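You operate a simulated robot arm through the tools that you are given. There is no shell and no other tool. Be economical: measure what you need, move in short steps, check, and stop when the job is done.

You run a simulated robot arm. Do the job below in one go: nothing can be reset, and whatever is moved stays where it is left.

JOB
Clamp the rusty stud in the vice and brush it clean.
Fine: it stays clamped; the brush goes back.

Only the result counts: the job must be done as asked and must still hold three seconds after the hand-in. Knocking over, shifting, dropping, spilling or breaking anything else fails it.

ROBOT AND FRAMES
A 7-joint arm with a two-finger parallel gripper, fixed in place. Base frame: the origin is at the foot of the arm, x ahead of it, y to its left, z up; the work surface is at about z = 0.86. Units: m, degrees, N and s.
With the tool pointing down near the work surface it reaches from about 0.3 to 0.7 m from the base axis. Its first joint turns from -66.0 to 66.0 degrees. Payload 1.57 kg.
The tool frame sits at the grasp point between the pads (the TCP): z along the fingers, y along the line on which they close. The tips reach 0.03 m beyond it. Largest opening 0.11 m; finger width 0.024, thickness 0.012; the body of the gripper, 0.048 by 0.112 m, starts 0.078 m behind the TCP.
Orientation is that of the tool frame in the base frame, as a unit quaternion [x, y, z, w]. With the fingers straight down and closing along the base's y, the tool's x points along the base's -x, its y along +y and its z along -z.

CONTROLS
- The arm moves only by the tool nudge_tool. Its argument "targets" is a list of rows, each a list of 3 entries, a list of its own where there are three numbers: the shift along the base's x, y, z in units of 50 mm (1.0 is 50 mm), then the turn, a rotation vector about the base's x, y, z in units of 4 degrees (1.0 is 4 degrees), then the opening, from 0 (shut) to 1 (fully open). In form: [[[x, y, z], [ax, ay, az], hand], ...]. A call has 1 to 12 rows; each row shifts and turns the commanded pose from where the row before left it. A call with a number of a shift or a turn outside -1 to 1 is refused whole. A row lasts 0.2 s, in which the tool goes at most 0.05 m and 8.6 degrees; a call with a longer step from one row to the next is refused whole, and so is a gripper value outside its range. Where a pose cannot be reached the arm comes as near as it can. A force on the tool above 70 N (or 10 N above the force at the start of the call, whichever is more), or a blocked arm, ends the call early, and 0.2 s more pass. Each finger travels about 0.108 m/s and halts on what it meets, pressing with about 24 N; the grip force reading is that of the motor and also rises with nothing between the fingers. The clock runs only during rows and for 0.2 s after the last one: add rows that do not move to give the fingers time. It gives the time, the measured TCP pose, the force on the tool (base axes), the opening and the grip force at its end, in the units of the frame above (readings bear some noise).
- Cameras (640 x 400 px; columns grow to the right, rows downward): "scene" is fixed at [0.1598, -0.3912, 1.3958]; the picture's right is [0.80, -0.60, 0.00], its down [-0.32, -0.42, -0.85] and it looks along [0.51, 0.68, -0.53] (base axes); focal length 362 px, centre (320, 200). "wrist" rides on the gripper at [-0.036, 0, -0.08] in the tool frame; the picture's right is [0.00, -1.00, 0.00], its down [0.97, 0.00, -0.24] and it looks along [0.24, 0.00, 0.97] (tool axes); focal length 218 px, centre (320, 200). There is no depth. A picture from a camera that has moved, and an enlarged one, comes with that camera's place and axes in the base frame and with its lens. The place of the scene camera against the robot may be out by one fixed shift of up to 0.018 m in any direction.
- snapshot(camera): a new picture of that camera. It takes no simulated time.
- close_up(camera, box): a new picture of the part [left, top, right, bottom] of that camera's present view, enlarged. It takes no simulated time.
- hand_in(): hands the job in; it is judged then, once.

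Go step by step. Nothing tells you positions but the pictures and the camera data: compare them with the known pose of the tool, close in by small moves and look again before you grip or let go. The budget is 120 turns and 68 pictures, counting those below and the enlarged ones. Unless the task says otherwise, let go and move clear before handing in, and close with one line.

The tools are called after ">>>" as a command line: name --argument value ..., lists and objects as JSON in quotes. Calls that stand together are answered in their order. nudge_tool: Moves the arm, as the interface text tells. Its arguments: {"type":"object","properties":{"targets":{"type":"array","items":{"type":"array"}}},"required":["targets"]} The other tools are called the same way: snapshot (camera) takes a picture; close_up (camera, box) takes an enlarged picture of a part of a camera's view; hand_in () hands the job in.

At the start:

```text
time: 0.0
tcp_pos: [0.4496, -0.0239, 1.1752]
tcp_rot: [0.001, 1.0, 0.0, 0.0]
force: [0.4, 0.1, -0.5]
opening: 0.1099
grip_force: 0.1
```

scene: 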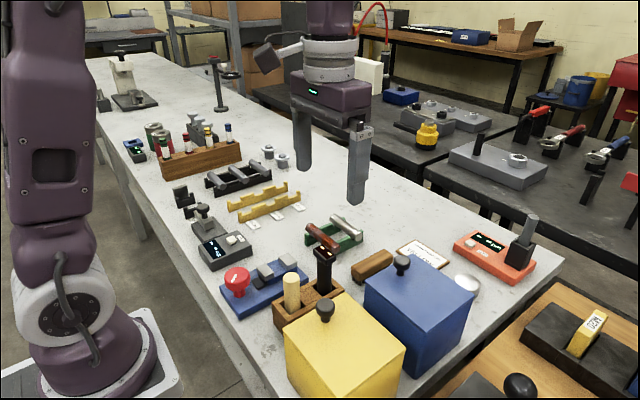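
wrist: 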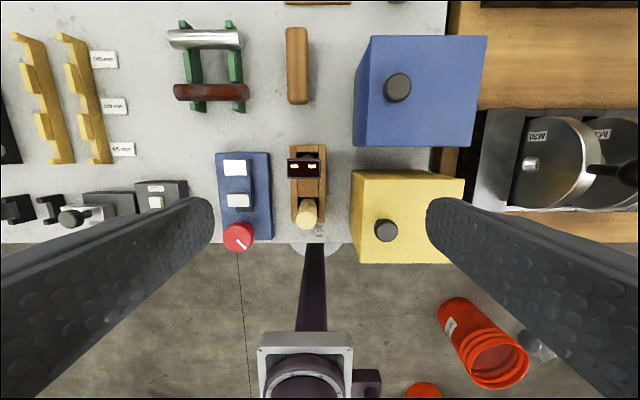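

I see a blue vice-like device with a red knob, a tray with a brush, a green rack holding a shiny and a rusty stud, and two bins. I'll look closer first.

>>> close_up --camera "scene" --box '[200, 190, 400, 330]'

>>> close_up --camera "wrist" --box '[130, 0, 350, 260]'

```text
2.86 times, centred on (300, 260) of scene
camera zoom: at [0.1598, -0.3912, 1.3958], right [0.8, -0.6, 0.0], down [-0.32, -0.42, -0.85], along [0.51, 0.68, -0.53], focal length 1034 px, centre (377, 29)
```

zoom: 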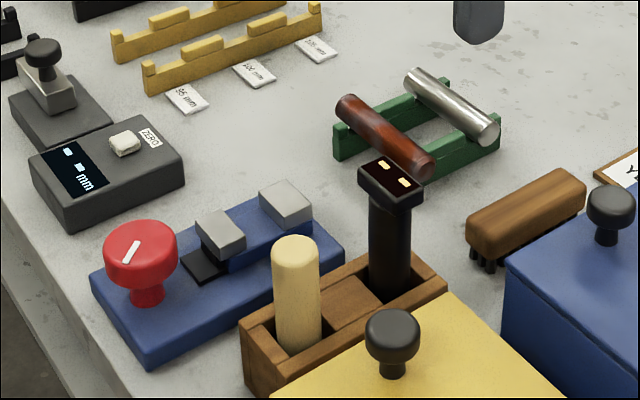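

```text
1.54 times, centred on (240, 130) of wrist
camera zoom: at [0.4853, -0.0231, 1.2552], right [0.0, -1.0, 0.0], down [-0.97, 0.0, 0.24], along [-0.24, 0.0, -0.97], focal length 336 px, centre (443, 308)
```

zoom: 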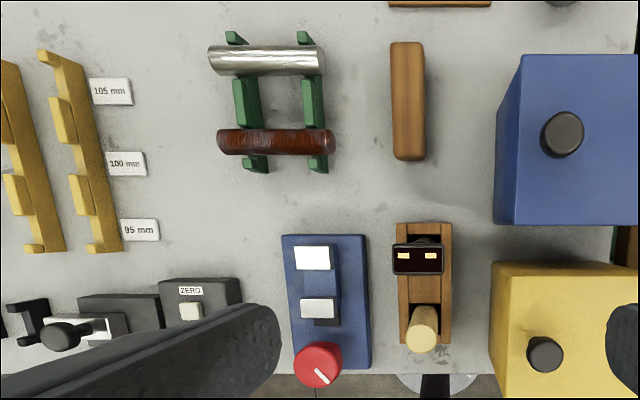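

I'll read the card and look at the vice and the brush more closely.

>>> close_up --camera "scene" --box '[340, 225, 480, 315]'

>>> close_up --camera "scene" --box '[210, 240, 320, 320]'

>>> close_up --camera "wrist" --box '[210, 140, 290, 260]'

```text
4.44 times, centred on (410, 270) of scene
camera zoom: at [0.1598, -0.3912, 1.3958], right [0.8, -0.6, 0.0], down [-0.32, -0.42, -0.85], along [0.51, 0.68, -0.53], focal length 1609 px, centre (-80, -111)
```

zoom: 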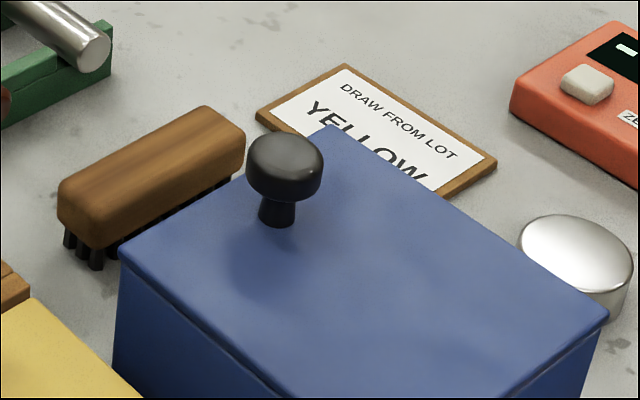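

```text
5.00 times, centred on (265, 280) of scene
camera zoom: at [0.1598, -0.3912, 1.3958], right [0.8, -0.6, 0.0], down [-0.32, -0.42, -0.85], along [0.51, 0.68, -0.53], focal length 1810 px, centre (595, -200)
```

zoom: 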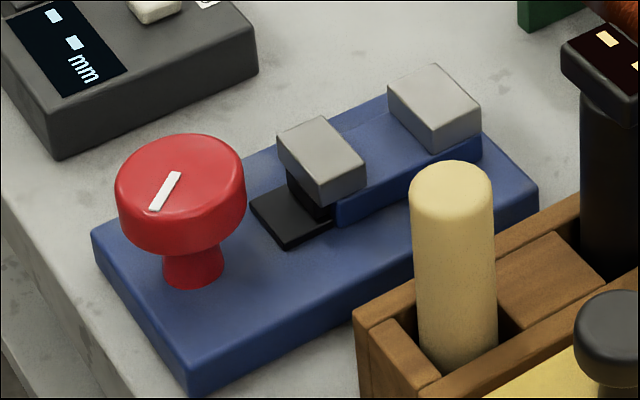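

```text
3.33 times, centred on (250, 200) of wrist
camera zoom: at [0.4853, -0.0231, 1.2552], right [0.0, -1.0, 0.0], down [-0.97, 0.0, 0.24], along [-0.24, 0.0, -0.97], focal length 728 px, centre (553, 200)
```

zoom: 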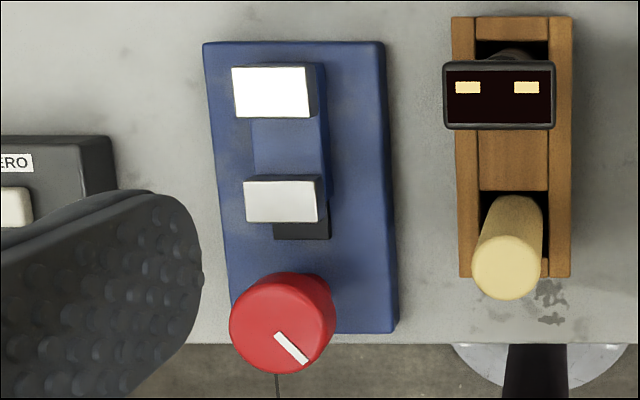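

The brush is the wooden one lying bristles-down beside the rack; the vice's jaws close along x over a raised bed, driven by the red knob. I'll move over the vice for a straight view.

>>> nudge_tool --targets '[[[0, 0.9, -0.77], [0, 0, 0], 1], [[0, 0.9, -0.77], [0, 0, 0], 1], [[0, 0.88, -0.76], [0, 0, 0], 1], [[0, 0, 0], [0, 0, 0], 1]]'

>>> snapshot --camera "wrist"

```text
refused: row 1 steps farther than a row can; nothing moved
```

```text
60 pictures are left
camera wrist: at [0.4853, -0.0231, 1.2552], right [0.0, -1.0, 0.0], down [-0.97, 0.0, 0.24], along [-0.24, 0.0, -0.97], focal length 218 px, centre (320, 200)
```

wrist: 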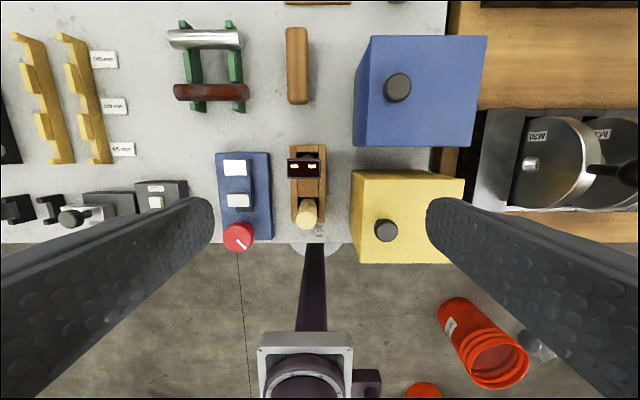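

The step was over the vector limit, so I'll use shorter rows.

>>> nudge_tool --targets '[[[0, 0.68, -0.57], [0, 0, 0], 1], [[0, 0.67, -0.57], [0, 0, 0], 1], [[0, 0.67, -0.57], [0, 0, 0], 1], [[0, 0.66, -0.57], [0, 0, 0], 1], [[0, 0, 0], [0, 0, 0], 1]]'

```text
time: 1.2
tcp_pos: [0.4505, 0.1103, 1.0612]
tcp_rot: [0.0, 1.0, 0.0, 0.0]
force: [-0.4, -0.5, 0.1]
opening: 0.1102
grip_force: 0.0
```

>>> snapshot --camera "wrist"

```text
59 pictures are left
camera wrist: at [0.4858, 0.1117, 1.1399], right [0.0, -1.0, 0.0], down [-0.97, 0.0, 0.24], along [-0.24, 0.0, -0.97], focal length 218 px, centre (320, 200)
```

wrist: 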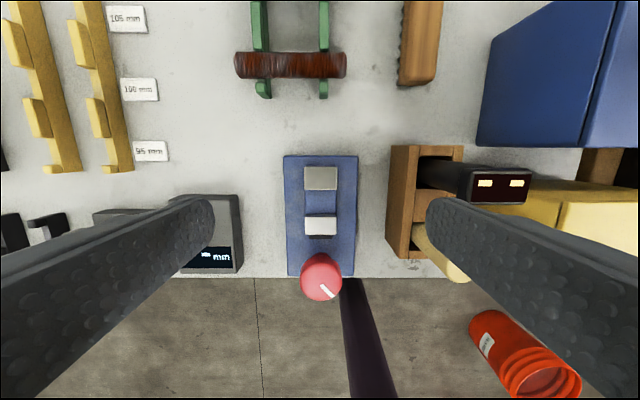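

The vice is centred at about y=0.111, with jaws near x=0.40 and 0.452. The rusty stud sits at about (0.5645, 0.142, 0.896) along y, and I want to check its gap and end details.

>>> close_up --camera "wrist" --box '[270, 145, 370, 305]'

>>> close_up --camera "wrist" --box '[220, 0, 360, 110]'

>>> close_up --camera "scene" --box '[290, 200, 380, 270]'

```text
2.50 times, centred on (320, 225) of wrist
camera zoom: at [0.4858, 0.1117, 1.1399], right [0.0, -1.0, 0.0], down [-0.97, 0.0, 0.24], along [-0.24, 0.0, -0.97], focal length 546 px, centre (320, 138)
```

zoom: 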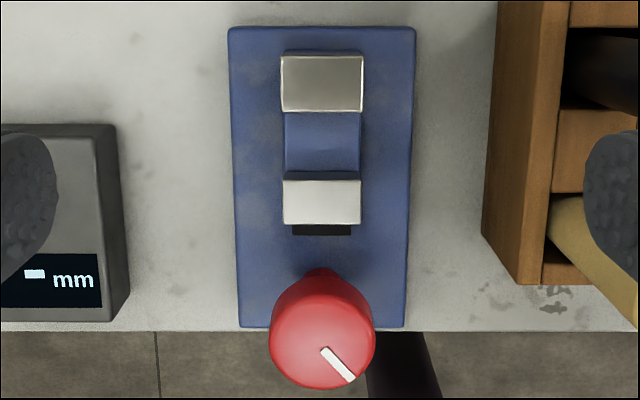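

```text
3.64 times, centred on (290, 55) of wrist
camera zoom: at [0.4858, 0.1117, 1.1399], right [0.0, -1.0, 0.0], down [-0.97, 0.0, 0.24], along [-0.24, 0.0, -0.97], focal length 794 px, centre (429, 727)
```

zoom: 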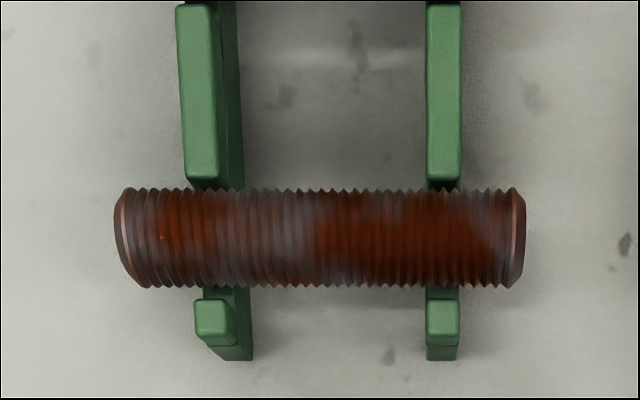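

```text
5.71 times, centred on (335, 235) of scene
camera zoom: at [0.1598, -0.3912, 1.3958], right [0.8, -0.6, 0.0], down [-0.32, -0.42, -0.85], along [0.51, 0.68, -0.53], focal length 2069 px, centre (234, 0)
```

zoom: 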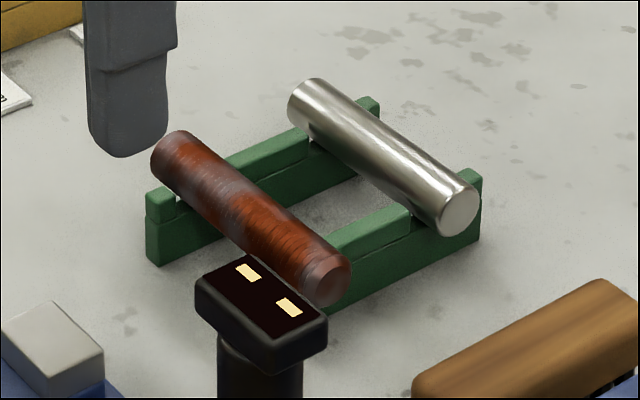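

The stud is about 0.112 m long and centred at y≈0.141. I'll grip it across its +y end, outside the rail, so the fingers clear the jaws later. First I'll turn the tool 90° about z while moving over.

>>> nudge_tool --targets '[[[0.2, 0.14, 0], [0, 0, 1], 1], [[0.2, 0.14, 0], [0, 0, 1], 1], [[0.2, 0.14, 0], [0, 0, 1], 1], [[0.2, 0.14, 0], [0, 0, 1], 1], [[0.2, 0.14, 0], [0, 0, 1], 1], [[0.2, 0.14, 0], [0, 0, 1], 1], [[0.2, 0.14, 0], [0, 0, 1], 1], [[0.2, 0.14, 0], [0, 0, 1], 1], [[0.2, 0.14, 0], [0, 0, 1], 1], [[0.2, 0.14, 0], [0, 0, 1], 1], [[0.2, 0.14, 0], [0, 0, 1], 1], [[0, 0, 0], [0, 0, 0.5], 1]]'

>>> nudge_tool --targets '[[[0.08, 0.12, 0], [0, 0, 1], 0.7], [[0, 0, 0], [0, 0, 1], 0.7], [[0, 0, 0], [0, 0, 1], 0.7], [[0, 0, 0], [0, 0, 1], 0.7], [[0, 0, 0], [0, 0, 1], 0.7], [[0, 0, 0], [0, 0, 1], 0.7], [[0, 0, 0], [0, 0, 1], 0.7], [[0, 0, 0], [0, 0, 1], 0.7], [[0, 0, 0], [0, 0, 1], 0.7], [[0, 0, 0], [0, 0, 1], 0.7], [[0, 0, 0], [0, 0, 1], 0.7], [[0, 0, 0], [0, 0, 0], 0.7]]'

>>> snapshot --camera "wrist"

>>> snapshot --camera "scene"

```text
time: 3.8
tcp_pos: [0.559, 0.1876, 1.0604]
tcp_rot: [-0.391, 0.92, 0.0, -0.001]
force: [-0.9, 0.0, -1.1]
opening: 0.11
grip_force: 0.1
```

```text
time: 6.4
tcp_pos: [0.5639, 0.1944, 1.0615]
tcp_rot: [0.708, -0.707, 0.0, 0.0]
force: [-0.5, -0.2, 0.0]
opening: 0.0772
grip_force: 0.0
```

```text
55 pictures are left
camera wrist: at [0.5632, 0.2301, 1.1411], right [1.0, 0.0, 0.0], down [0.0, -0.97, 0.24], along [0.0, -0.24, -0.97], focal length 218 px, centre (320, 200)
```

wrist: 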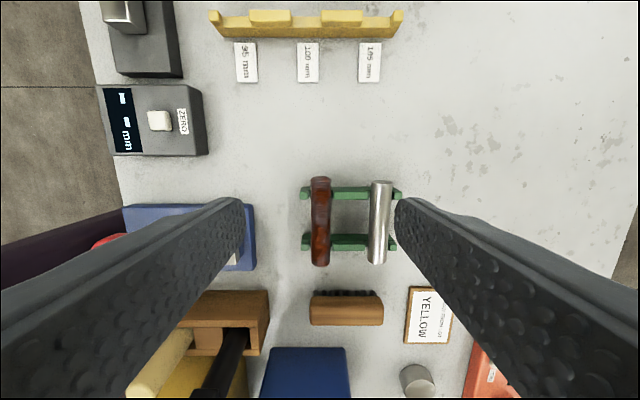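

```text
54 pictures are left
```

scene: 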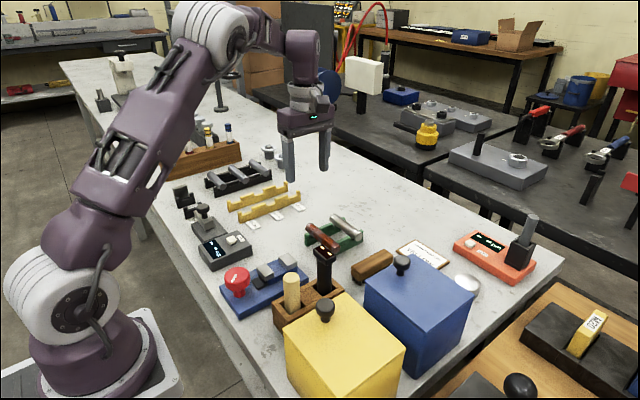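

The stud is centred under the tool in x. I'll come down with a narrower opening and check the rail against the finger.

>>> nudge_tool --targets '[[[0, 0, -0.7], [0, 0, 0], 0.5], [[0, 0, -0.7], [0, 0, 0], 0.5], [[0, 0, -0.7], [0, 0, 0], 0.5], [[0, 0, 0], [0, 0, 0], 0.5]]'

>>> snapshot --camera "wrist"

>>> close_up --camera "scene" --box '[270, 170, 390, 260]'

```text
time: 7.4
tcp_pos: [0.565, 0.1932, 0.9547]
tcp_rot: [0.708, -0.707, 0.0, 0.0]
force: [-0.2, 0.4, -0.1]
opening: 0.0551
grip_force: 0.0
```

```text
53 pictures are left
camera wrist: at [0.563, 0.2302, 1.0352], right [1.0, 0.0, 0.0], down [0.0, -0.97, 0.24], along [0.0, -0.24, -0.97], focal length 218 px, centre (320, 200)
```

wrist: 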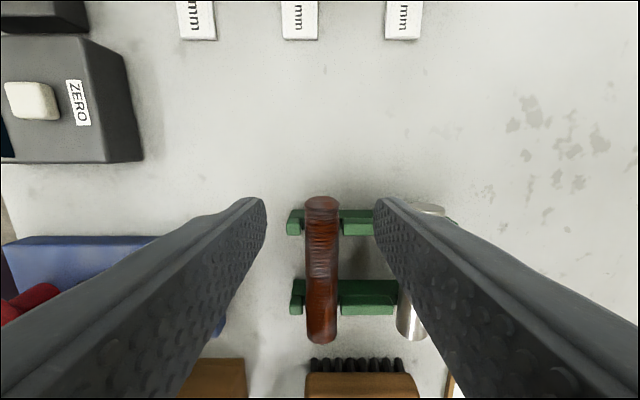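

```text
4.44 times, centred on (330, 215) of scene
camera zoom: at [0.1598, -0.3912, 1.3958], right [0.8, -0.6, 0.0], down [-0.32, -0.42, -0.85], along [0.51, 0.68, -0.53], focal length 1609 px, centre (276, 133)
```

zoom: 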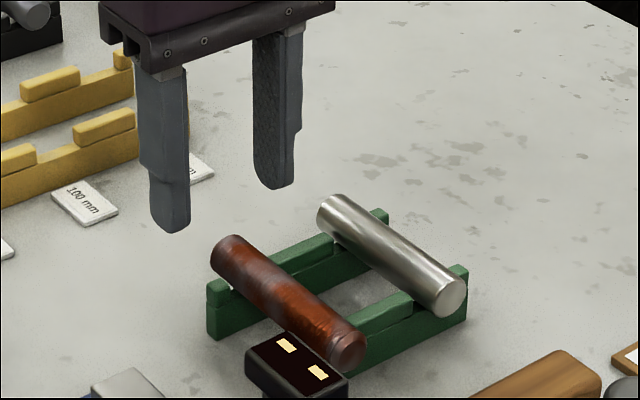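

The rail's outer edge is near y=0.182, so I'll shift 3 mm outwards, descend to z≈0.908 and close.

>>> nudge_tool --targets '[[[0, 0.06, -0.3], [0, 0, 0], 0.5], [[0, 0, -0.3], [0, 0, 0], 0.5], [[0, 0, -0.34], [0, 0, 0], 0.5], [[0, 0, 0], [0, 0, 0], 0.5]]'

>>> snapshot --camera "wrist"

>>> close_up --camera "scene" --box '[270, 190, 390, 280]'

```text
time: 8.4
tcp_pos: [0.5628, 0.1973, 0.9078]
tcp_rot: [0.707, -0.707, 0.001, 0.0]
force: [-0.2, 0.4, -0.4]
opening: 0.055
grip_force: 0.0
```

```text
51 pictures are left
camera wrist: at [0.5632, 0.2331, 0.988], right [1.0, 0.0, 0.0], down [0.0, -0.97, 0.24], along [0.0, -0.24, -0.97], focal length 218 px, centre (320, 200)
```

wrist: 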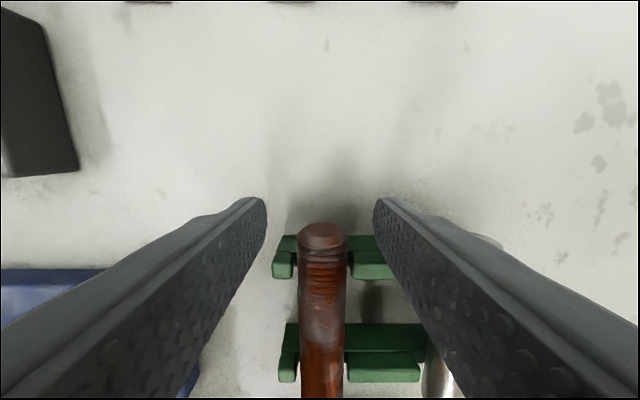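

```text
4.44 times, centred on (330, 235) of scene
camera zoom: at [0.1598, -0.3912, 1.3958], right [0.8, -0.6, 0.0], down [-0.32, -0.42, -0.85], along [0.51, 0.68, -0.53], focal length 1609 px, centre (276, 44)
```

zoom: 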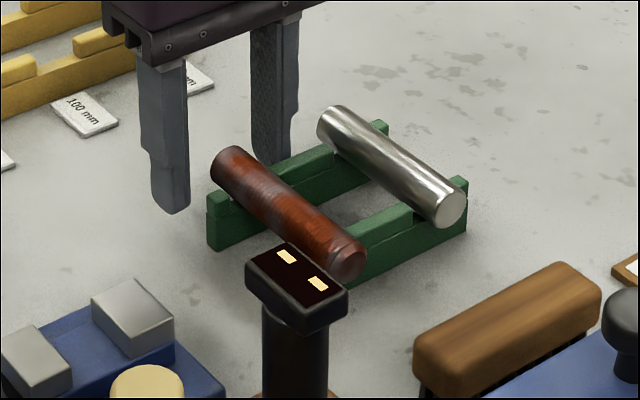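

The right fingertip is already alongside the rail with no contact force, so it clears it. Closing on the stud.

>>> nudge_tool --targets '[[[0, 0, 0], [0, 0, 0], 0.3], [[0, 0, 0], [0, 0, 0], 0.1], [[0, 0, 0], [0, 0, 0], 0], [[0, 0, 0], [0, 0, 0], 0]]'

>>> nudge_tool --targets '[[[0, 0, 0.15], [0, 0, 0], 0], [[0, 0, 0.15], [0, 0, 0], 0], [[0, 0, 0.1], [0, 0, 0], 0], [[0, 0, 0], [0, 0, 0], 0]]'

>>> close_up --camera "scene" --box '[270, 190, 390, 280]'

>>> snapshot --camera "wrist"

```text
time: 9.4
tcp_pos: [0.5631, 0.1968, 0.9082]
tcp_rot: [0.708, -0.706, 0.0, 0.0]
force: [-0.4, 1.1, -0.3]
opening: 0.0229
grip_force: 24.1
```

```text
time: 10.4
tcp_pos: [0.5647, 0.1967, 0.9287]
tcp_rot: [-0.707, 0.707, 0.0, 0.0]
force: [1.1, 0.9, -4.3]
opening: 0.0227
grip_force: 24.3
```

```text
4.44 times, centred on (330, 235) of scene
camera zoom: at [0.1599, -0.3912, 1.3958], right [0.8, -0.6, 0.0], down [-0.32, -0.42, -0.85], along [0.51, 0.68, -0.53], focal length 1609 px, centre (276, 44)
```

zoom: 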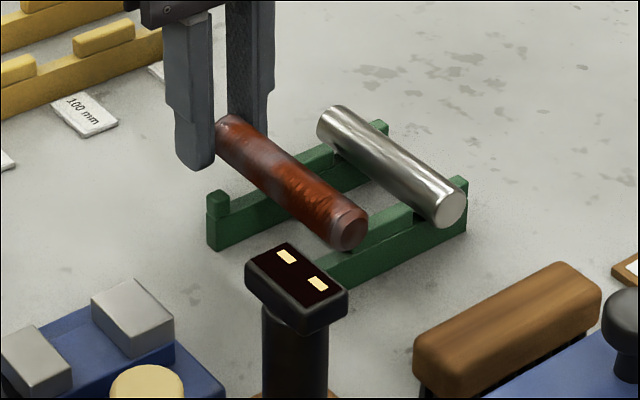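

```text
48 pictures are left
camera wrist: at [0.5636, 0.2332, 1.009], right [1.0, 0.0, 0.0], down [0.0, -0.97, 0.24], along [0.0, -0.24, -0.97], focal length 218 px, centre (320, 200)
```

wrist: 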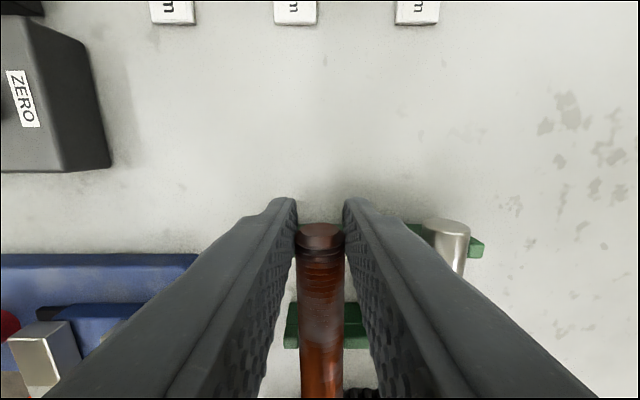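

The stud is held level (about 0.4 kg). I'll lift it and carry it over the vice, aiming its centre at about (0.426, 0.111).

>>> nudge_tool --targets '[[[0, 0, 0.4], [0, 0, 0], 0], [[0, 0, 0.5], [0, 0, 0], 0], [[-0.2, 0, 0.5], [0, 0, 0], 0], [[-0.5, -0.1, 0], [0, 0, 0], 0], [[-0.5, -0.1, 0], [0, 0, 0], 0], [[-0.5, -0.1, 0], [0, 0, 0], 0], [[-0.5, -0.1, 0], [0, 0, 0], 0], [[-0.36, -0.1, 0], [0, 0, 0], 0], [[-0.2, -0.1, 0], [0, 0, 0], 0], [[0, 0, 0], [0, 0, 0], 0], [[0, 0, 0], [0, 0, 0], 0]]'

>>> snapshot --camera "wrist"

>>> close_up --camera "scene" --box '[200, 190, 340, 320]'

```text
time: 12.8
tcp_pos: [0.4244, 0.1665, 1.0]
tcp_rot: [0.707, -0.707, 0.0, 0.0]
force: [0.4, 0.8, -4.4]
opening: 0.023
grip_force: 23.7
```

```text
47 pictures are left
camera wrist: at [0.4249, 0.2037, 1.0791], right [1.0, 0.0, 0.0], down [0.0, -0.97, 0.24], along [0.0, -0.24, -0.97], focal length 218 px, centre (320, 200)
```

wrist: 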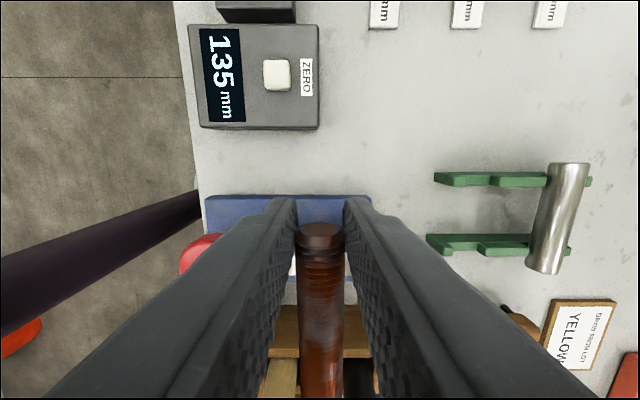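

```text
3.08 times, centred on (270, 255) of scene
camera zoom: at [0.1599, -0.3912, 1.3958], right [0.8, -0.6, 0.0], down [-0.32, -0.42, -0.85], along [0.51, 0.68, -0.53], focal length 1114 px, centre (474, 31)
```

zoom: 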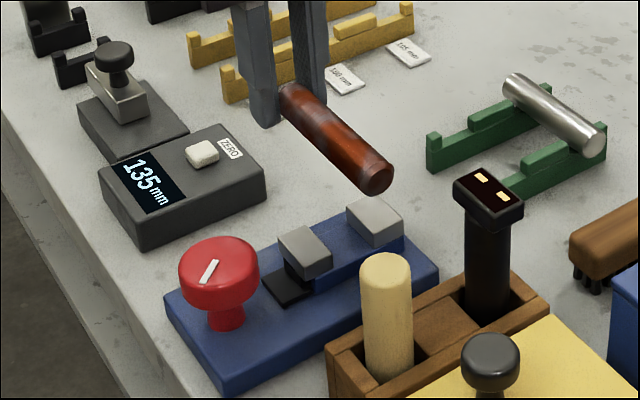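

The stud hangs over the jaws. I'll lower it to just above the jaw tops and check alignment.

>>> nudge_tool --targets '[[[0, 0, -0.5], [0, 0, 0], 0], [[0, 0, -0.5], [0, 0, 0], 0], [[0, 0, -0.24], [0, 0, 0], 0], [[0, 0, 0], [0, 0, 0], 0]]'

>>> close_up --camera "scene" --box '[210, 220, 330, 320]'

>>> snapshot --camera "wrist"

```text
time: 13.8
tcp_pos: [0.426, 0.1669, 0.9369]
tcp_rot: [0.707, -0.707, 0.001, 0.0]
force: [-0.4, 0.2, -4.2]
opening: 0.0231
grip_force: 24.1
```

```text
4.00 times, centred on (270, 270) of scene
camera zoom: at [0.1599, -0.3912, 1.3958], right [0.8, -0.6, 0.0], down [-0.32, -0.42, -0.85], along [0.51, 0.68, -0.53], focal length 1448 px, centre (520, -80)
```

zoom: 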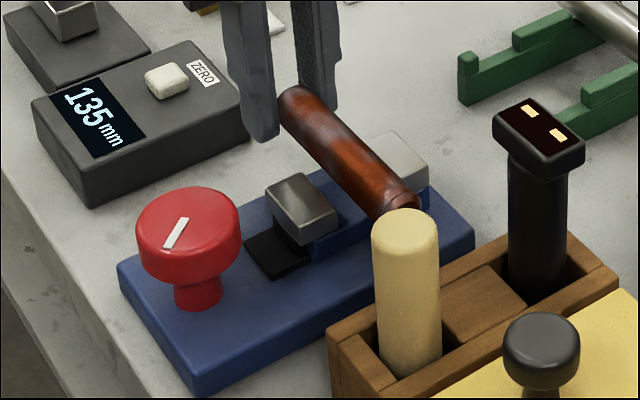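

```text
44 pictures are left
camera wrist: at [0.425, 0.2036, 1.017], right [1.0, 0.0, 0.0], down [0.0, -0.97, 0.24], along [0.0, -0.24, -0.97], focal length 218 px, centre (320, 200)
```

wrist: 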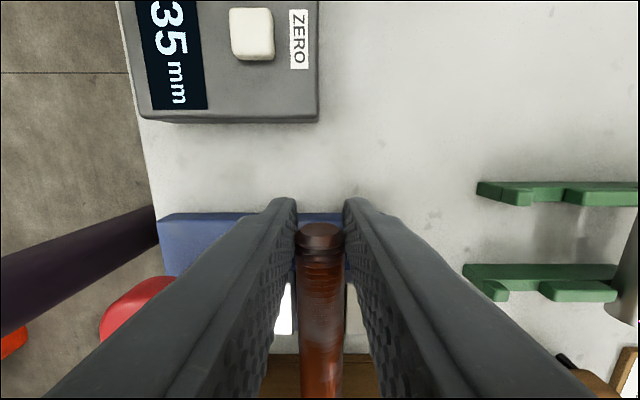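

Both jaws peek out evenly on either side of the stud. Lowering gently onto the bed.

>>> nudge_tool --targets '[[[0, 0, -0.15], [0, 0, 0], 0], [[0, 0, -0.15], [0, 0, 0], 0], [[0, 0, -0.08], [0, 0, 0], 0], [[0, 0, -0.04], [0, 0, 0], 0], [[0, 0, 0], [0, 0, 0], 0]]'

```text
time: 15.0
tcp_pos: [0.4272, 0.1679, 0.9156]
tcp_rot: [0.707, -0.707, 0.0, -0.001]
force: [1.1, 4.2, 16.5]
opening: 0.023
grip_force: 23.8
```

Contact with the bed. Checking before release.

>>> close_up --camera "scene" --box '[210, 220, 330, 320]'

```text
4.00 times, centred on (270, 270) of scene
camera zoom: at [0.1596, -0.3912, 1.3958], right [0.8, -0.6, 0.0], down [-0.32, -0.42, -0.85], along [0.51, 0.68, -0.53], focal length 1448 px, centre (520, -80)
```

zoom: 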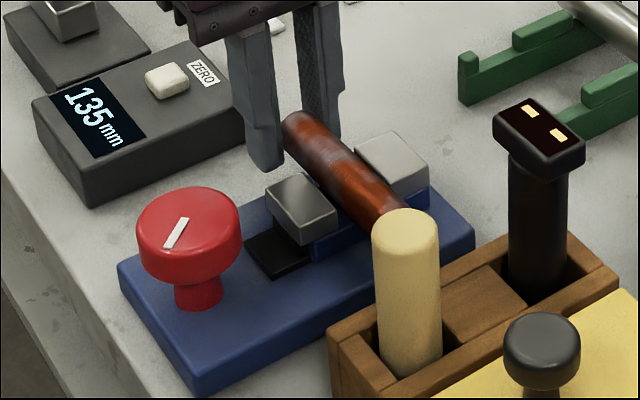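

The stud lies between the jaws on the bed. Releasing and rising.

>>> nudge_tool --targets '[[[0, 0, 0.01], [0, 0, 0], 0.1], [[0, 0, 0], [0, 0, 0], 0.3], [[0, 0, 0], [0, 0, 0], 0.45], [[0, 0, 0], [0, 0, 0], 0.45], [[0, 0, 0.3], [0, 0, 0], 0.45], [[0, 0, 0.6], [0, 0, 0], 0.45], [[0, 0, 0.8], [0, 0, 0], 0.45], [[0, 0, 0.8], [0, 0, 0], 0.45]]'

>>> snapshot --camera "wrist"

>>> close_up --camera "scene" --box '[210, 220, 330, 320]'

```text
time: 16.8
tcp_pos: [0.4257, 0.1672, 1.0425]
tcp_rot: [0.708, -0.707, 0.0, 0.001]
force: [0.1, -0.2, -0.1]
opening: 0.0493
grip_force: 0.1
```

```text
42 pictures are left
camera wrist: at [0.4251, 0.2037, 1.1222], right [1.0, 0.0, 0.0], down [0.0, -0.97, 0.24], along [0.0, -0.24, -0.97], focal length 218 px, centre (320, 200)
```

wrist: 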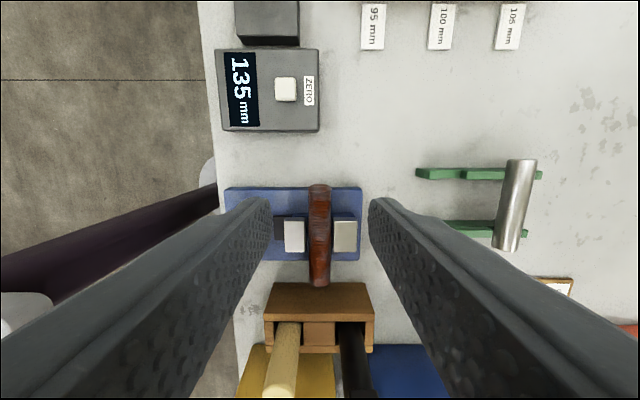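

```text
4.00 times, centred on (270, 270) of scene
camera zoom: at [0.1598, -0.3912, 1.3958], right [0.8, -0.6, 0.0], down [-0.32, -0.42, -0.85], along [0.51, 0.68, -0.53], focal length 1448 px, centre (520, -80)
```

zoom: 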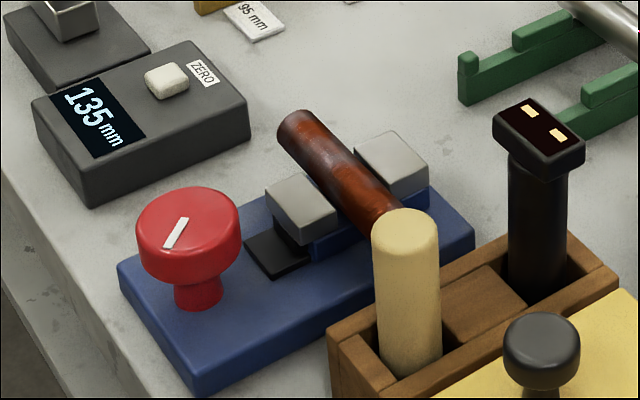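

The stud rests level and centred. Next is the knob at about (0.3435, 0.111): I'll move above it, turning -45° so the fingers clear the jaw.

>>> nudge_tool --targets '[[[-0.15, -0.102, 0], [0, 0, -1], 0.6], [[-0.15, -0.102, 0], [0, 0, -1], 0.63], [[-0.15, -0.102, 0], [0, 0, -1], 0.63], [[-0.15, -0.102, 0], [0, 0, -1], 0.63], [[-0.15, -0.102, 0], [0, 0, -1], 0.63], [[-0.15, -0.102, 0], [0, 0, -1], 0.63], [[-0.15, -0.102, 0], [0, 0, -1], 0.63], [[-0.15, -0.102, 0], [0, 0, -1], 0.63], [[-0.15, -0.102, 0], [0, 0, -1], 0.63], [[-0.15, -0.102, 0], [0, 0, -1], 0.63], [[-0.144, -0.104, 0], [0, 0, -1], 0.63], [[0, 0, 0], [0, 0, -0.25], 0.63]]'

>>> snapshot --camera "wrist"

```text
time: 19.4
tcp_pos: [0.3451, 0.1103, 1.0427]
tcp_rot: [-0.382, 0.924, 0.0, -0.001]
force: [0.2, 0.9, 0.7]
opening: 0.0694
grip_force: 0.0
```

```text
40 pictures are left
camera wrist: at [0.3686, 0.1359, 1.1219], right [0.71, -0.71, 0.0], down [-0.69, -0.69, 0.24], along [-0.17, -0.17, -0.97], focal length 218 px, centre (320, 200)
```

wrist: 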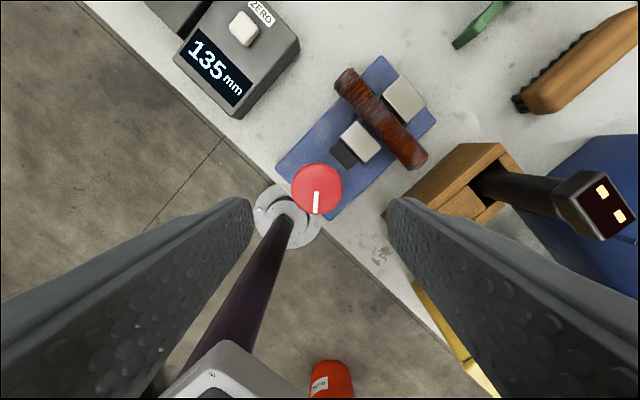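

Knob centre reads about (0.340, 0.110). I'll correct and descend to z≈0.93.

>>> nudge_tool --targets '[[[-0.1, 0, -0.6], [0, 0, 0], 0.63], [[0, 0, -0.6], [0, 0, 0], 0.63], [[0, 0, 0], [0, 0, 0], 0.63]]'

>>> snapshot --camera "wrist"

```text
time: 20.2
tcp_pos: [0.3372, 0.1101, 0.9813]
tcp_rot: [-0.382, 0.924, 0.0, 0.0]
force: [0.0, -0.1, 1.0]
opening: 0.0694
grip_force: 0.0
```

```text
39 pictures are left
camera wrist: at [0.3634, 0.1361, 1.0614], right [0.71, -0.71, 0.0], down [-0.69, -0.69, 0.24], along [-0.17, -0.17, -0.97], focal length 218 px, centre (320, 200)
```

wrist: 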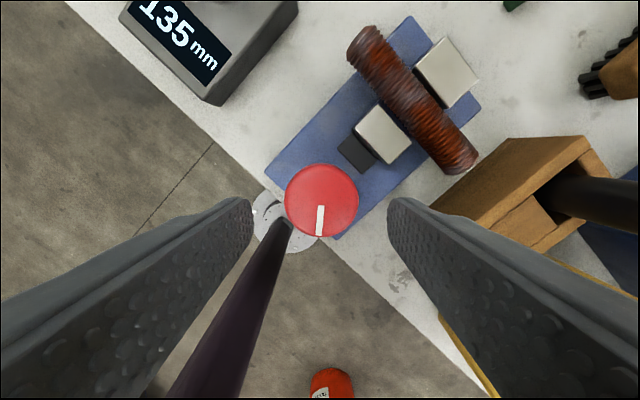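

Well centred. Descending and gripping the knob.

>>> nudge_tool --targets '[[[0, 0, -0.5], [0, 0, 0], 0.63], [[0, 0, -0.5], [0, 0, 0], 0.63], [[0, 0, 0], [0, 0, 0], 0.63], [[0, 0, 0], [0, 0, 0], 0.5], [[0, 0, 0], [0, 0, 0], 0.3], [[0, 0, 0], [0, 0, 0], 0.3]]'

>>> close_up --camera "scene" --box '[180, 210, 320, 320]'

```text
time: 21.6
tcp_pos: [0.3383, 0.1092, 0.9307]
tcp_rot: [-0.383, 0.924, -0.001, -0.001]
force: [7.5, -7.6, -12.3]
opening: 0.0472
grip_force: 45.0
```

```text
3.64 times, centred on (250, 265) of scene
camera zoom: at [0.1601, -0.3914, 1.3957], right [0.8, -0.6, 0.0], down [-0.32, -0.42, -0.85], along [0.51, 0.68, -0.53], focal length 1316 px, centre (574, -36)
```

zoom: 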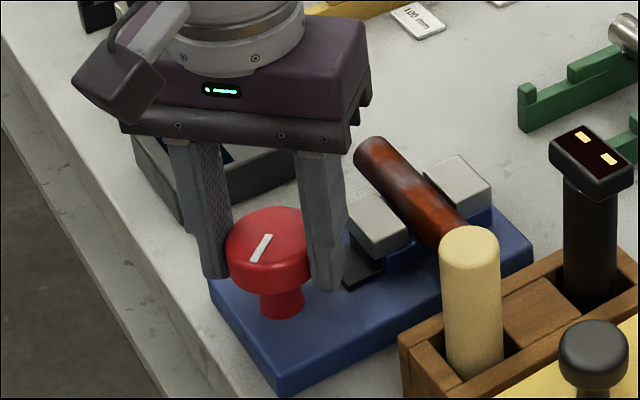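

Knob gripped (47 mm). Turning clockwise 40° and watching the jaw.

>>> nudge_tool --targets '[[[0, 0, 0], [0, 0, -1], 0.3], [[0, 0, 0], [0, 0, -1], 0.3], [[0, 0, 0], [0, 0, -1], 0.3], [[0, 0, 0], [0, 0, -1], 0.3], [[0, 0, 0], [0, 0, -1], 0.3], [[0, 0, 0], [0, 0, -1], 0.3], [[0, 0, 0], [0, 0, -1], 0.3], [[0, 0, 0], [0, 0, -1], 0.3], [[0, 0, 0], [0, 0, -1], 0.3], [[0, 0, 0], [0, 0, -1], 0.3]]'

>>> close_up --camera "scene" --box '[180, 210, 320, 320]'

```text
time: 23.8
tcp_pos: [0.3381, 0.1102, 0.9314]
tcp_rot: [-0.044, 0.999, 0.0, 0.0]
force: [-4.4, -0.4, -37.4]
opening: 0.0474
grip_force: 45.5
```

```text
3.64 times, centred on (250, 265) of scene
camera zoom: at [0.1601, -0.3911, 1.3958], right [0.8, -0.6, 0.0], down [-0.32, -0.42, -0.85], along [0.51, 0.68, -0.53], focal length 1316 px, centre (574, -36)
```

zoom: 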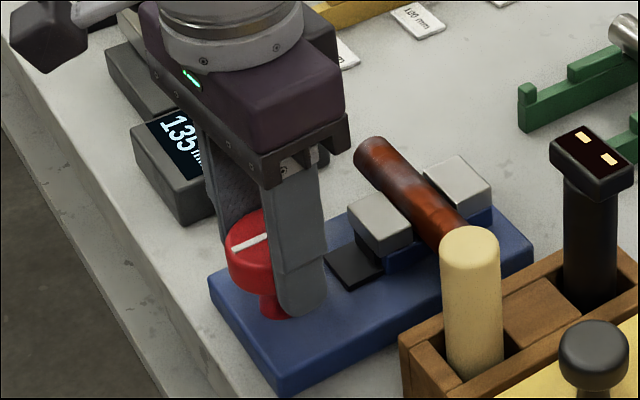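

The jaw moved toward the stud, so clockwise closes. Continuing, easing down a touch to relieve the vertical pull.

>>> nudge_tool --targets '[[[0, 0, -0.02], [0, 0, -1], 0.3], [[0, 0, 0], [0, 0, -1], 0.3], [[0, 0, 0], [0, 0, -1], 0.3], [[0, 0, 0], [0, 0, -1], 0.3], [[0, 0, 0], [0, 0, -1], 0.3], [[0, 0, 0], [0, 0, -1], 0.3], [[0, 0, 0], [0, 0, -1], 0.3], [[0, 0, 0], [0, 0, -1], 0.3], [[0, 0, 0], [0, 0, -1], 0.3], [[0, 0, 0], [0, 0, -1], 0.3]]'

>>> close_up --camera "scene" --box '[180, 210, 320, 320]'

```text
time: 26.0
tcp_pos: [0.3382, 0.1105, 0.9314]
tcp_rot: [0.301, 0.954, 0.001, 0.002]
force: [-5.2, 10.5, 37.7]
opening: 0.0473
grip_force: 45.1
```

```text
3.64 times, centred on (250, 265) of scene
camera zoom: at [0.1593, -0.3911, 1.3959], right [0.8, -0.6, 0.0], down [-0.32, -0.42, -0.85], along [0.51, 0.68, -0.53], focal length 1316 px, centre (574, -36)
```

zoom: 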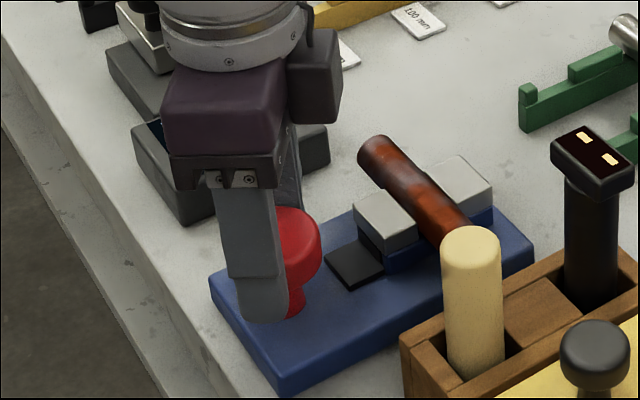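

The jaw now looks to touch the stud. Turning on in smaller amounts until it's tight.

>>> nudge_tool --targets '[[[0, 0, 0.01], [0, 0, -1], 0.3], [[0, 0, 0], [0, 0, -1], 0.3], [[0, 0, 0], [0, 0, -1], 0.3], [[0, 0, 0], [0, 0, -1], 0.3], [[0, 0, 0], [0, 0, -1], 0.3]]'

>>> close_up --camera "scene" --box '[180, 210, 320, 320]'

```text
time: 27.2
tcp_pos: [0.3393, 0.1123, 0.9315]
tcp_rot: [0.463, 0.887, 0.0, 0.0]
force: [5.9, 24.8, -17.0]
opening: 0.0472
grip_force: 44.8
```

```text
3.64 times, centred on (250, 265) of scene
camera zoom: at [0.1602, -0.3905, 1.396], right [0.8, -0.6, 0.0], down [-0.32, -0.42, -0.85], along [0.51, 0.68, -0.53], focal length 1316 px, centre (574, -36)
```

zoom: 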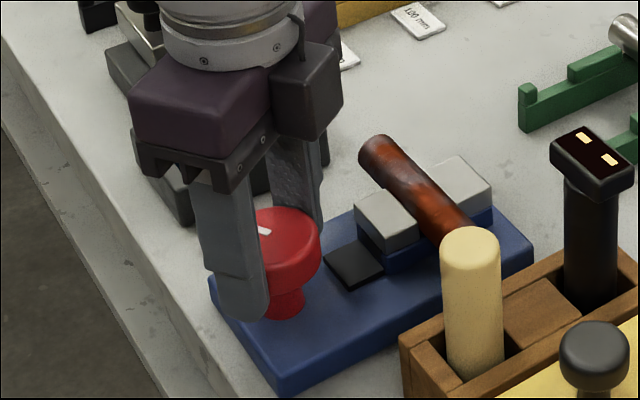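

Resistance appears (lateral force rising). A further 12° to check tightness, with a wrist look at knob mark and jaws.

>>> nudge_tool --targets '[[[0, 0, 0], [0, 0, -1], 0.3], [[0, 0, 0], [0, 0, -1], 0.3], [[0, 0, 0], [0, 0, -1], 0.3], [[0, 0, 0], [0, 0, 0], 0.3]]'

>>> close_up --camera "scene" --box '[220, 230, 320, 310]'

>>> snapshot --camera "wrist"

```text
time: 28.2
tcp_pos: [0.3402, 0.1107, 0.9322]
tcp_rot: [0.552, 0.834, 0.001, 0.001]
force: [11.8, 22.1, -11.7]
opening: 0.0473
grip_force: 44.4
```

```text
5.00 times, centred on (270, 270) of scene
camera zoom: at [0.1603, -0.3906, 1.3959], right [0.8, -0.6, 0.0], down [-0.32, -0.42, -0.85], along [0.51, 0.68, -0.53], focal length 1810 px, centre (570, -150)
```

zoom: 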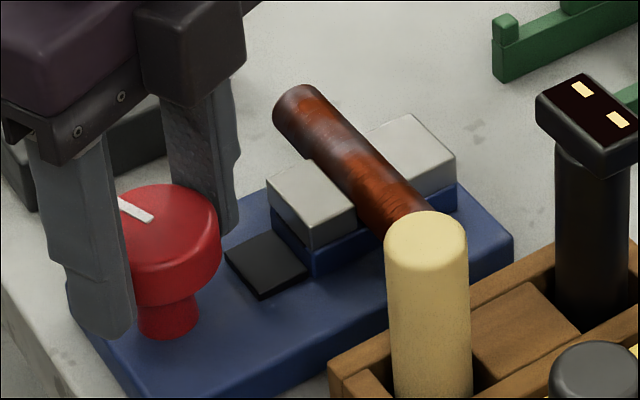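

```text
33 pictures are left
camera wrist: at [0.3531, 0.0781, 1.0112], right [-0.92, -0.39, 0.0], down [-0.38, 0.89, 0.24], along [-0.09, 0.22, -0.97], focal length 218 px, centre (320, 200)
```

wrist: 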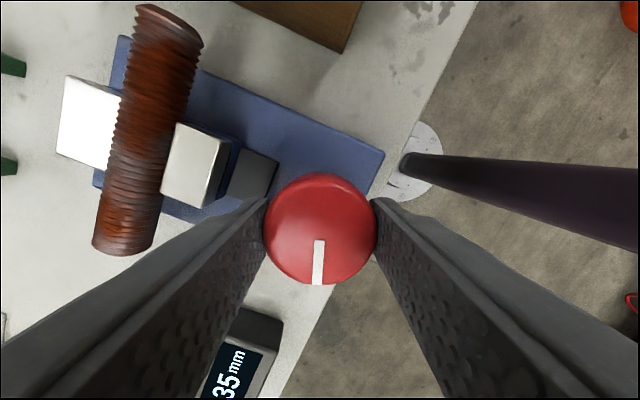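

The knob turned with the gripper without slipping. I'll turn a bit more to see if it stalls.

>>> nudge_tool --targets '[[[0, 0, 0], [0, 0, -1], 0.3], [[0, 0, 0], [0, 0, -1], 0.3], [[0, 0, 0], [0, 0, -1], 0.3], [[0, 0, 0], [0, 0, -1], 0.3], [[0, 0, 0], [0, 0, 0], 0.3]]'

>>> close_up --camera "scene" --box '[220, 230, 320, 310]'

>>> snapshot --camera "wrist"

```text
time: 29.4
tcp_pos: [0.34, 0.1109, 0.9323]
tcp_rot: [0.663, 0.749, 0.0, 0.0]
force: [19.6, 12.3, 2.5]
opening: 0.0473
grip_force: 45.4
```

```text
5.00 times, centred on (270, 270) of scene
camera zoom: at [0.1603, -0.391, 1.3958], right [0.8, -0.6, 0.0], down [-0.32, -0.42, -0.85], along [0.51, 0.68, -0.53], focal length 1810 px, centre (570, -150)
```

zoom: 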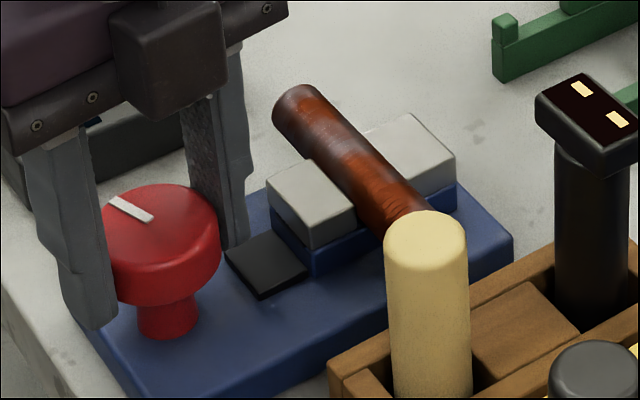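

```text
31 pictures are left
camera wrist: at [0.3435, 0.0753, 1.0113], right [-0.99, -0.12, 0.0], down [-0.12, 0.96, 0.24], along [-0.03, 0.24, -0.97], focal length 218 px, centre (320, 200)
```

wrist: 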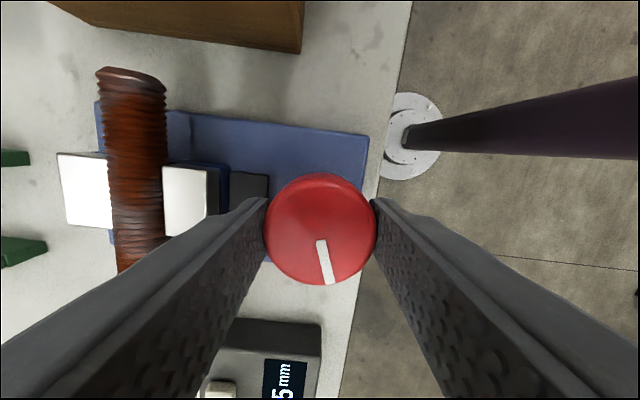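

The knob mark slipped relative to the fingers while the jaw held: the vice is tight. Releasing and rising, then heading to the brush at about (0.597, 0.012), turning back to the default yaw.

>>> nudge_tool --targets '[[[0, 0, 0], [0, 0, 0], 0.45], [[0, 0, 0], [0, 0, 0], 0.57], [[0, 0, 0], [0, 0, 0], 0.57], [[0, 0, 0.5], [0, 0, 0], 0.57], [[0, 0, 0.8], [0, 0, 0], 0.57], [[0, 0, 0.9], [0, 0, 0], 0.57], [[0, 0, 0.8], [0, 0, 1], 0.57], [[0.2, 0, 0], [0, 0, 1], 0.57], [[0.4, 0, 0], [0, 0, 1], 0.57], [[0.4, 0, 0], [0, 0, 1], 0.57], [[0.4, -0.1, 0], [0, 0, 1], 0.57], [[0.4, -0.2, 0], [0, 0, 1], 0.57]]'

>>> nudge_tool --targets '[[[0.4, -0.2, 0], [0, 0, 1], 0.57], [[0.4, -0.2, 0], [0, 0, 1], 0.57], [[0.4, -0.2, 0], [0, 0, 1], 0.57], [[0.4, -0.2, 0], [0, 0, 1], 0.57], [[0.4, -0.2, 0], [0, 0, 1], 0.57], [[0.4, -0.2, 0], [0, 0, 1], 0.57], [[0.4, -0.2, 0], [0, 0, 1], 0.57], [[0.1, -0.2, 0], [0, 0, 1], 0.57], [[0, -0.1, 0], [0, 0, 1], 0.57], [[0, 0, 0], [0, 0, 1], 0.57], [[0, 0, 0], [0, 0, 1], 0.57], [[0, 0, 0], [0, 0, 1], 0.57]]'

```text
time: 32.0
tcp_pos: [0.4277, 0.0952, 1.0808]
tcp_rot: [0.491, 0.871, 0.001, 0.0]
force: [-0.4, 0.3, 1.3]
opening: 0.0627
grip_force: 0.1
```

```text
time: 34.6
tcp_pos: [0.5741, 0.0102, 1.0815]
tcp_rot: [0.095, 0.995, 0.0, -0.001]
force: [0.6, -0.5, 0.4]
opening: 0.0624
grip_force: 0.1
```

I'm nearly over the brush, with about 11° of yaw left to remove. Then I'll look.

>>> nudge_tool --targets '[[[0, 0, 0], [0, 0, 1], 0.57], [[0, 0, 0], [0, 0, 1], 0.57], [[0, 0, 0], [0, 0, 0.72], 0.57], [[0, 0, 0], [0, 0, 0], 0.57]]'

>>> snapshot --camera "wrist"

>>> snapshot --camera "scene"

```text
time: 35.6
tcp_pos: [0.5749, 0.0096, 1.082]
tcp_rot: [0.001, 1.0, 0.0, 0.0]
force: [-0.1, -0.1, 0.3]
opening: 0.0628
grip_force: 0.0
```

```text
30 pictures are left
camera wrist: at [0.6093, 0.011, 1.1612], right [0.0, -1.0, 0.0], down [-0.97, 0.0, 0.24], along [-0.24, 0.0, -0.97], focal length 218 px, centre (320, 200)
```

wrist: 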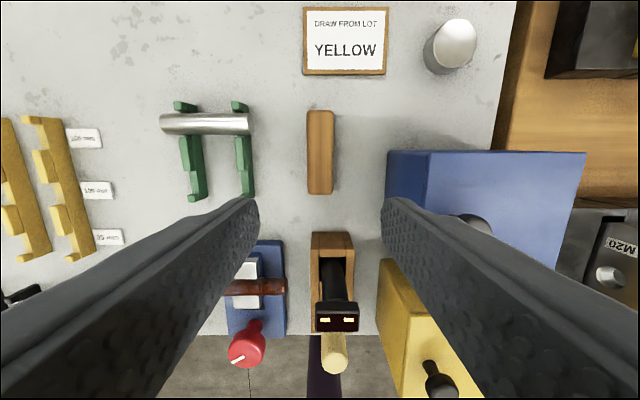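

```text
29 pictures are left
```

scene: 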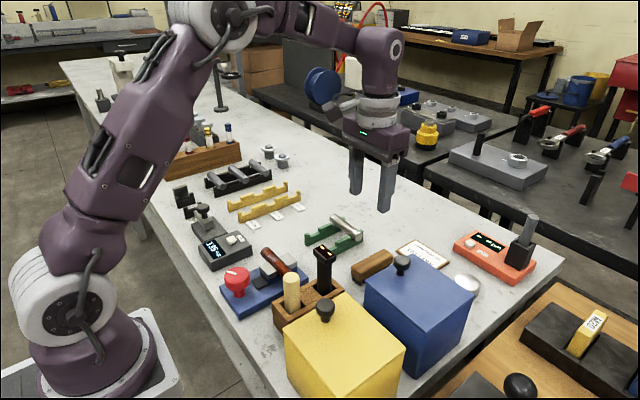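

Brush centre is about (0.600, 0.0105), width ~32 mm along y. I'll check its heights in a close-up.

>>> close_up --camera "scene" --box '[340, 235, 410, 295]'

```text
6.67 times, centred on (375, 265) of scene
camera zoom: at [0.1598, -0.3912, 1.3958], right [0.8, -0.6, 0.0], down [-0.32, -0.42, -0.85], along [0.51, 0.68, -0.53], focal length 2413 px, centre (-47, -233)
```

zoom: 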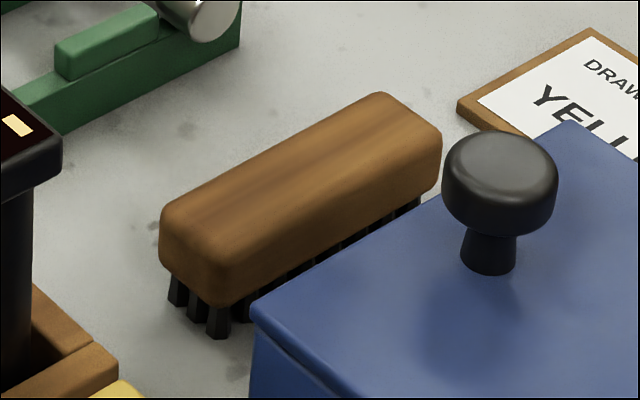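

Wood spans about z 0.872–0.896 with 12 mm bristles below. I'll grip high at TCP z≈0.904, stopping first to check alignment.

>>> nudge_tool --targets '[[[0.5, 0.02, -0.5], [0, 0, 0], 0.5], [[0, 0, -0.8], [0, 0, 0], 0.5], [[0, 0, -0.8], [0, 0, 0], 0.5], [[0, 0, -0.6], [0, 0, 0], 0.5], [[0, 0, 0], [0, 0, 0], 0.5]]'

>>> snapshot --camera "wrist"

>>> close_up --camera "scene" --box '[330, 205, 430, 295]'

```text
time: 36.8
tcp_pos: [0.5989, 0.0104, 0.9462]
tcp_rot: [0.001, 1.0, 0.0, 0.0]
force: [0.1, -0.3, 0.3]
opening: 0.055
grip_force: 0.1
```

```text
27 pictures are left
camera wrist: at [0.6336, 0.0109, 1.0262], right [0.0, -1.0, 0.0], down [-0.97, 0.0, 0.24], along [-0.24, 0.0, -0.97], focal length 218 px, centre (320, 200)
```

wrist: 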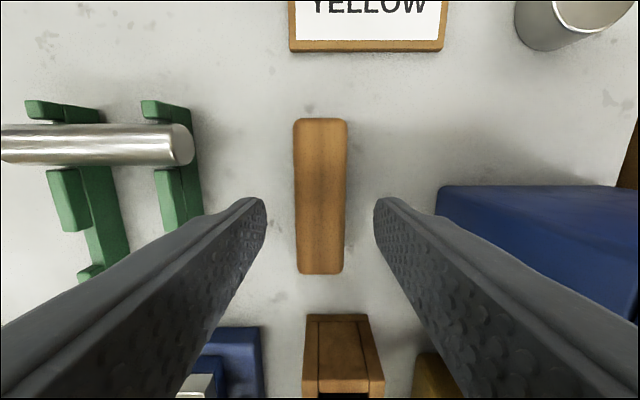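

```text
4.44 times, centred on (380, 250) of scene
camera zoom: at [0.1598, -0.3912, 1.3958], right [0.8, -0.6, 0.0], down [-0.32, -0.42, -0.85], along [0.51, 0.68, -0.53], focal length 1609 px, centre (53, -22)
```

zoom: 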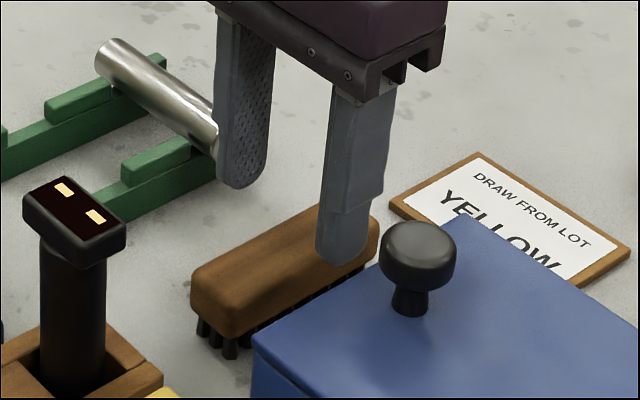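

Brush is centred between the fingers. Descending 42 mm and gripping.

>>> nudge_tool --targets '[[[0, 0, -0.5], [0, 0, 0], 0.5], [[0, 0, -0.35], [0, 0, 0], 0.5], [[0, 0, 0], [0, 0, 0], 0.5], [[0, 0, 0], [0, 0, 0], 0.3], [[0, 0, 0], [0, 0, 0], 0.1], [[0, 0, 0], [0, 0, 0], 0.1]]'

```text
time: 38.2
tcp_pos: [0.599, 0.0108, 0.9043]
tcp_rot: [0.0, 1.0, 0.0, 0.0]
force: [0.3, -0.3, 0.5]
opening: 0.0308
grip_force: 23.8
```

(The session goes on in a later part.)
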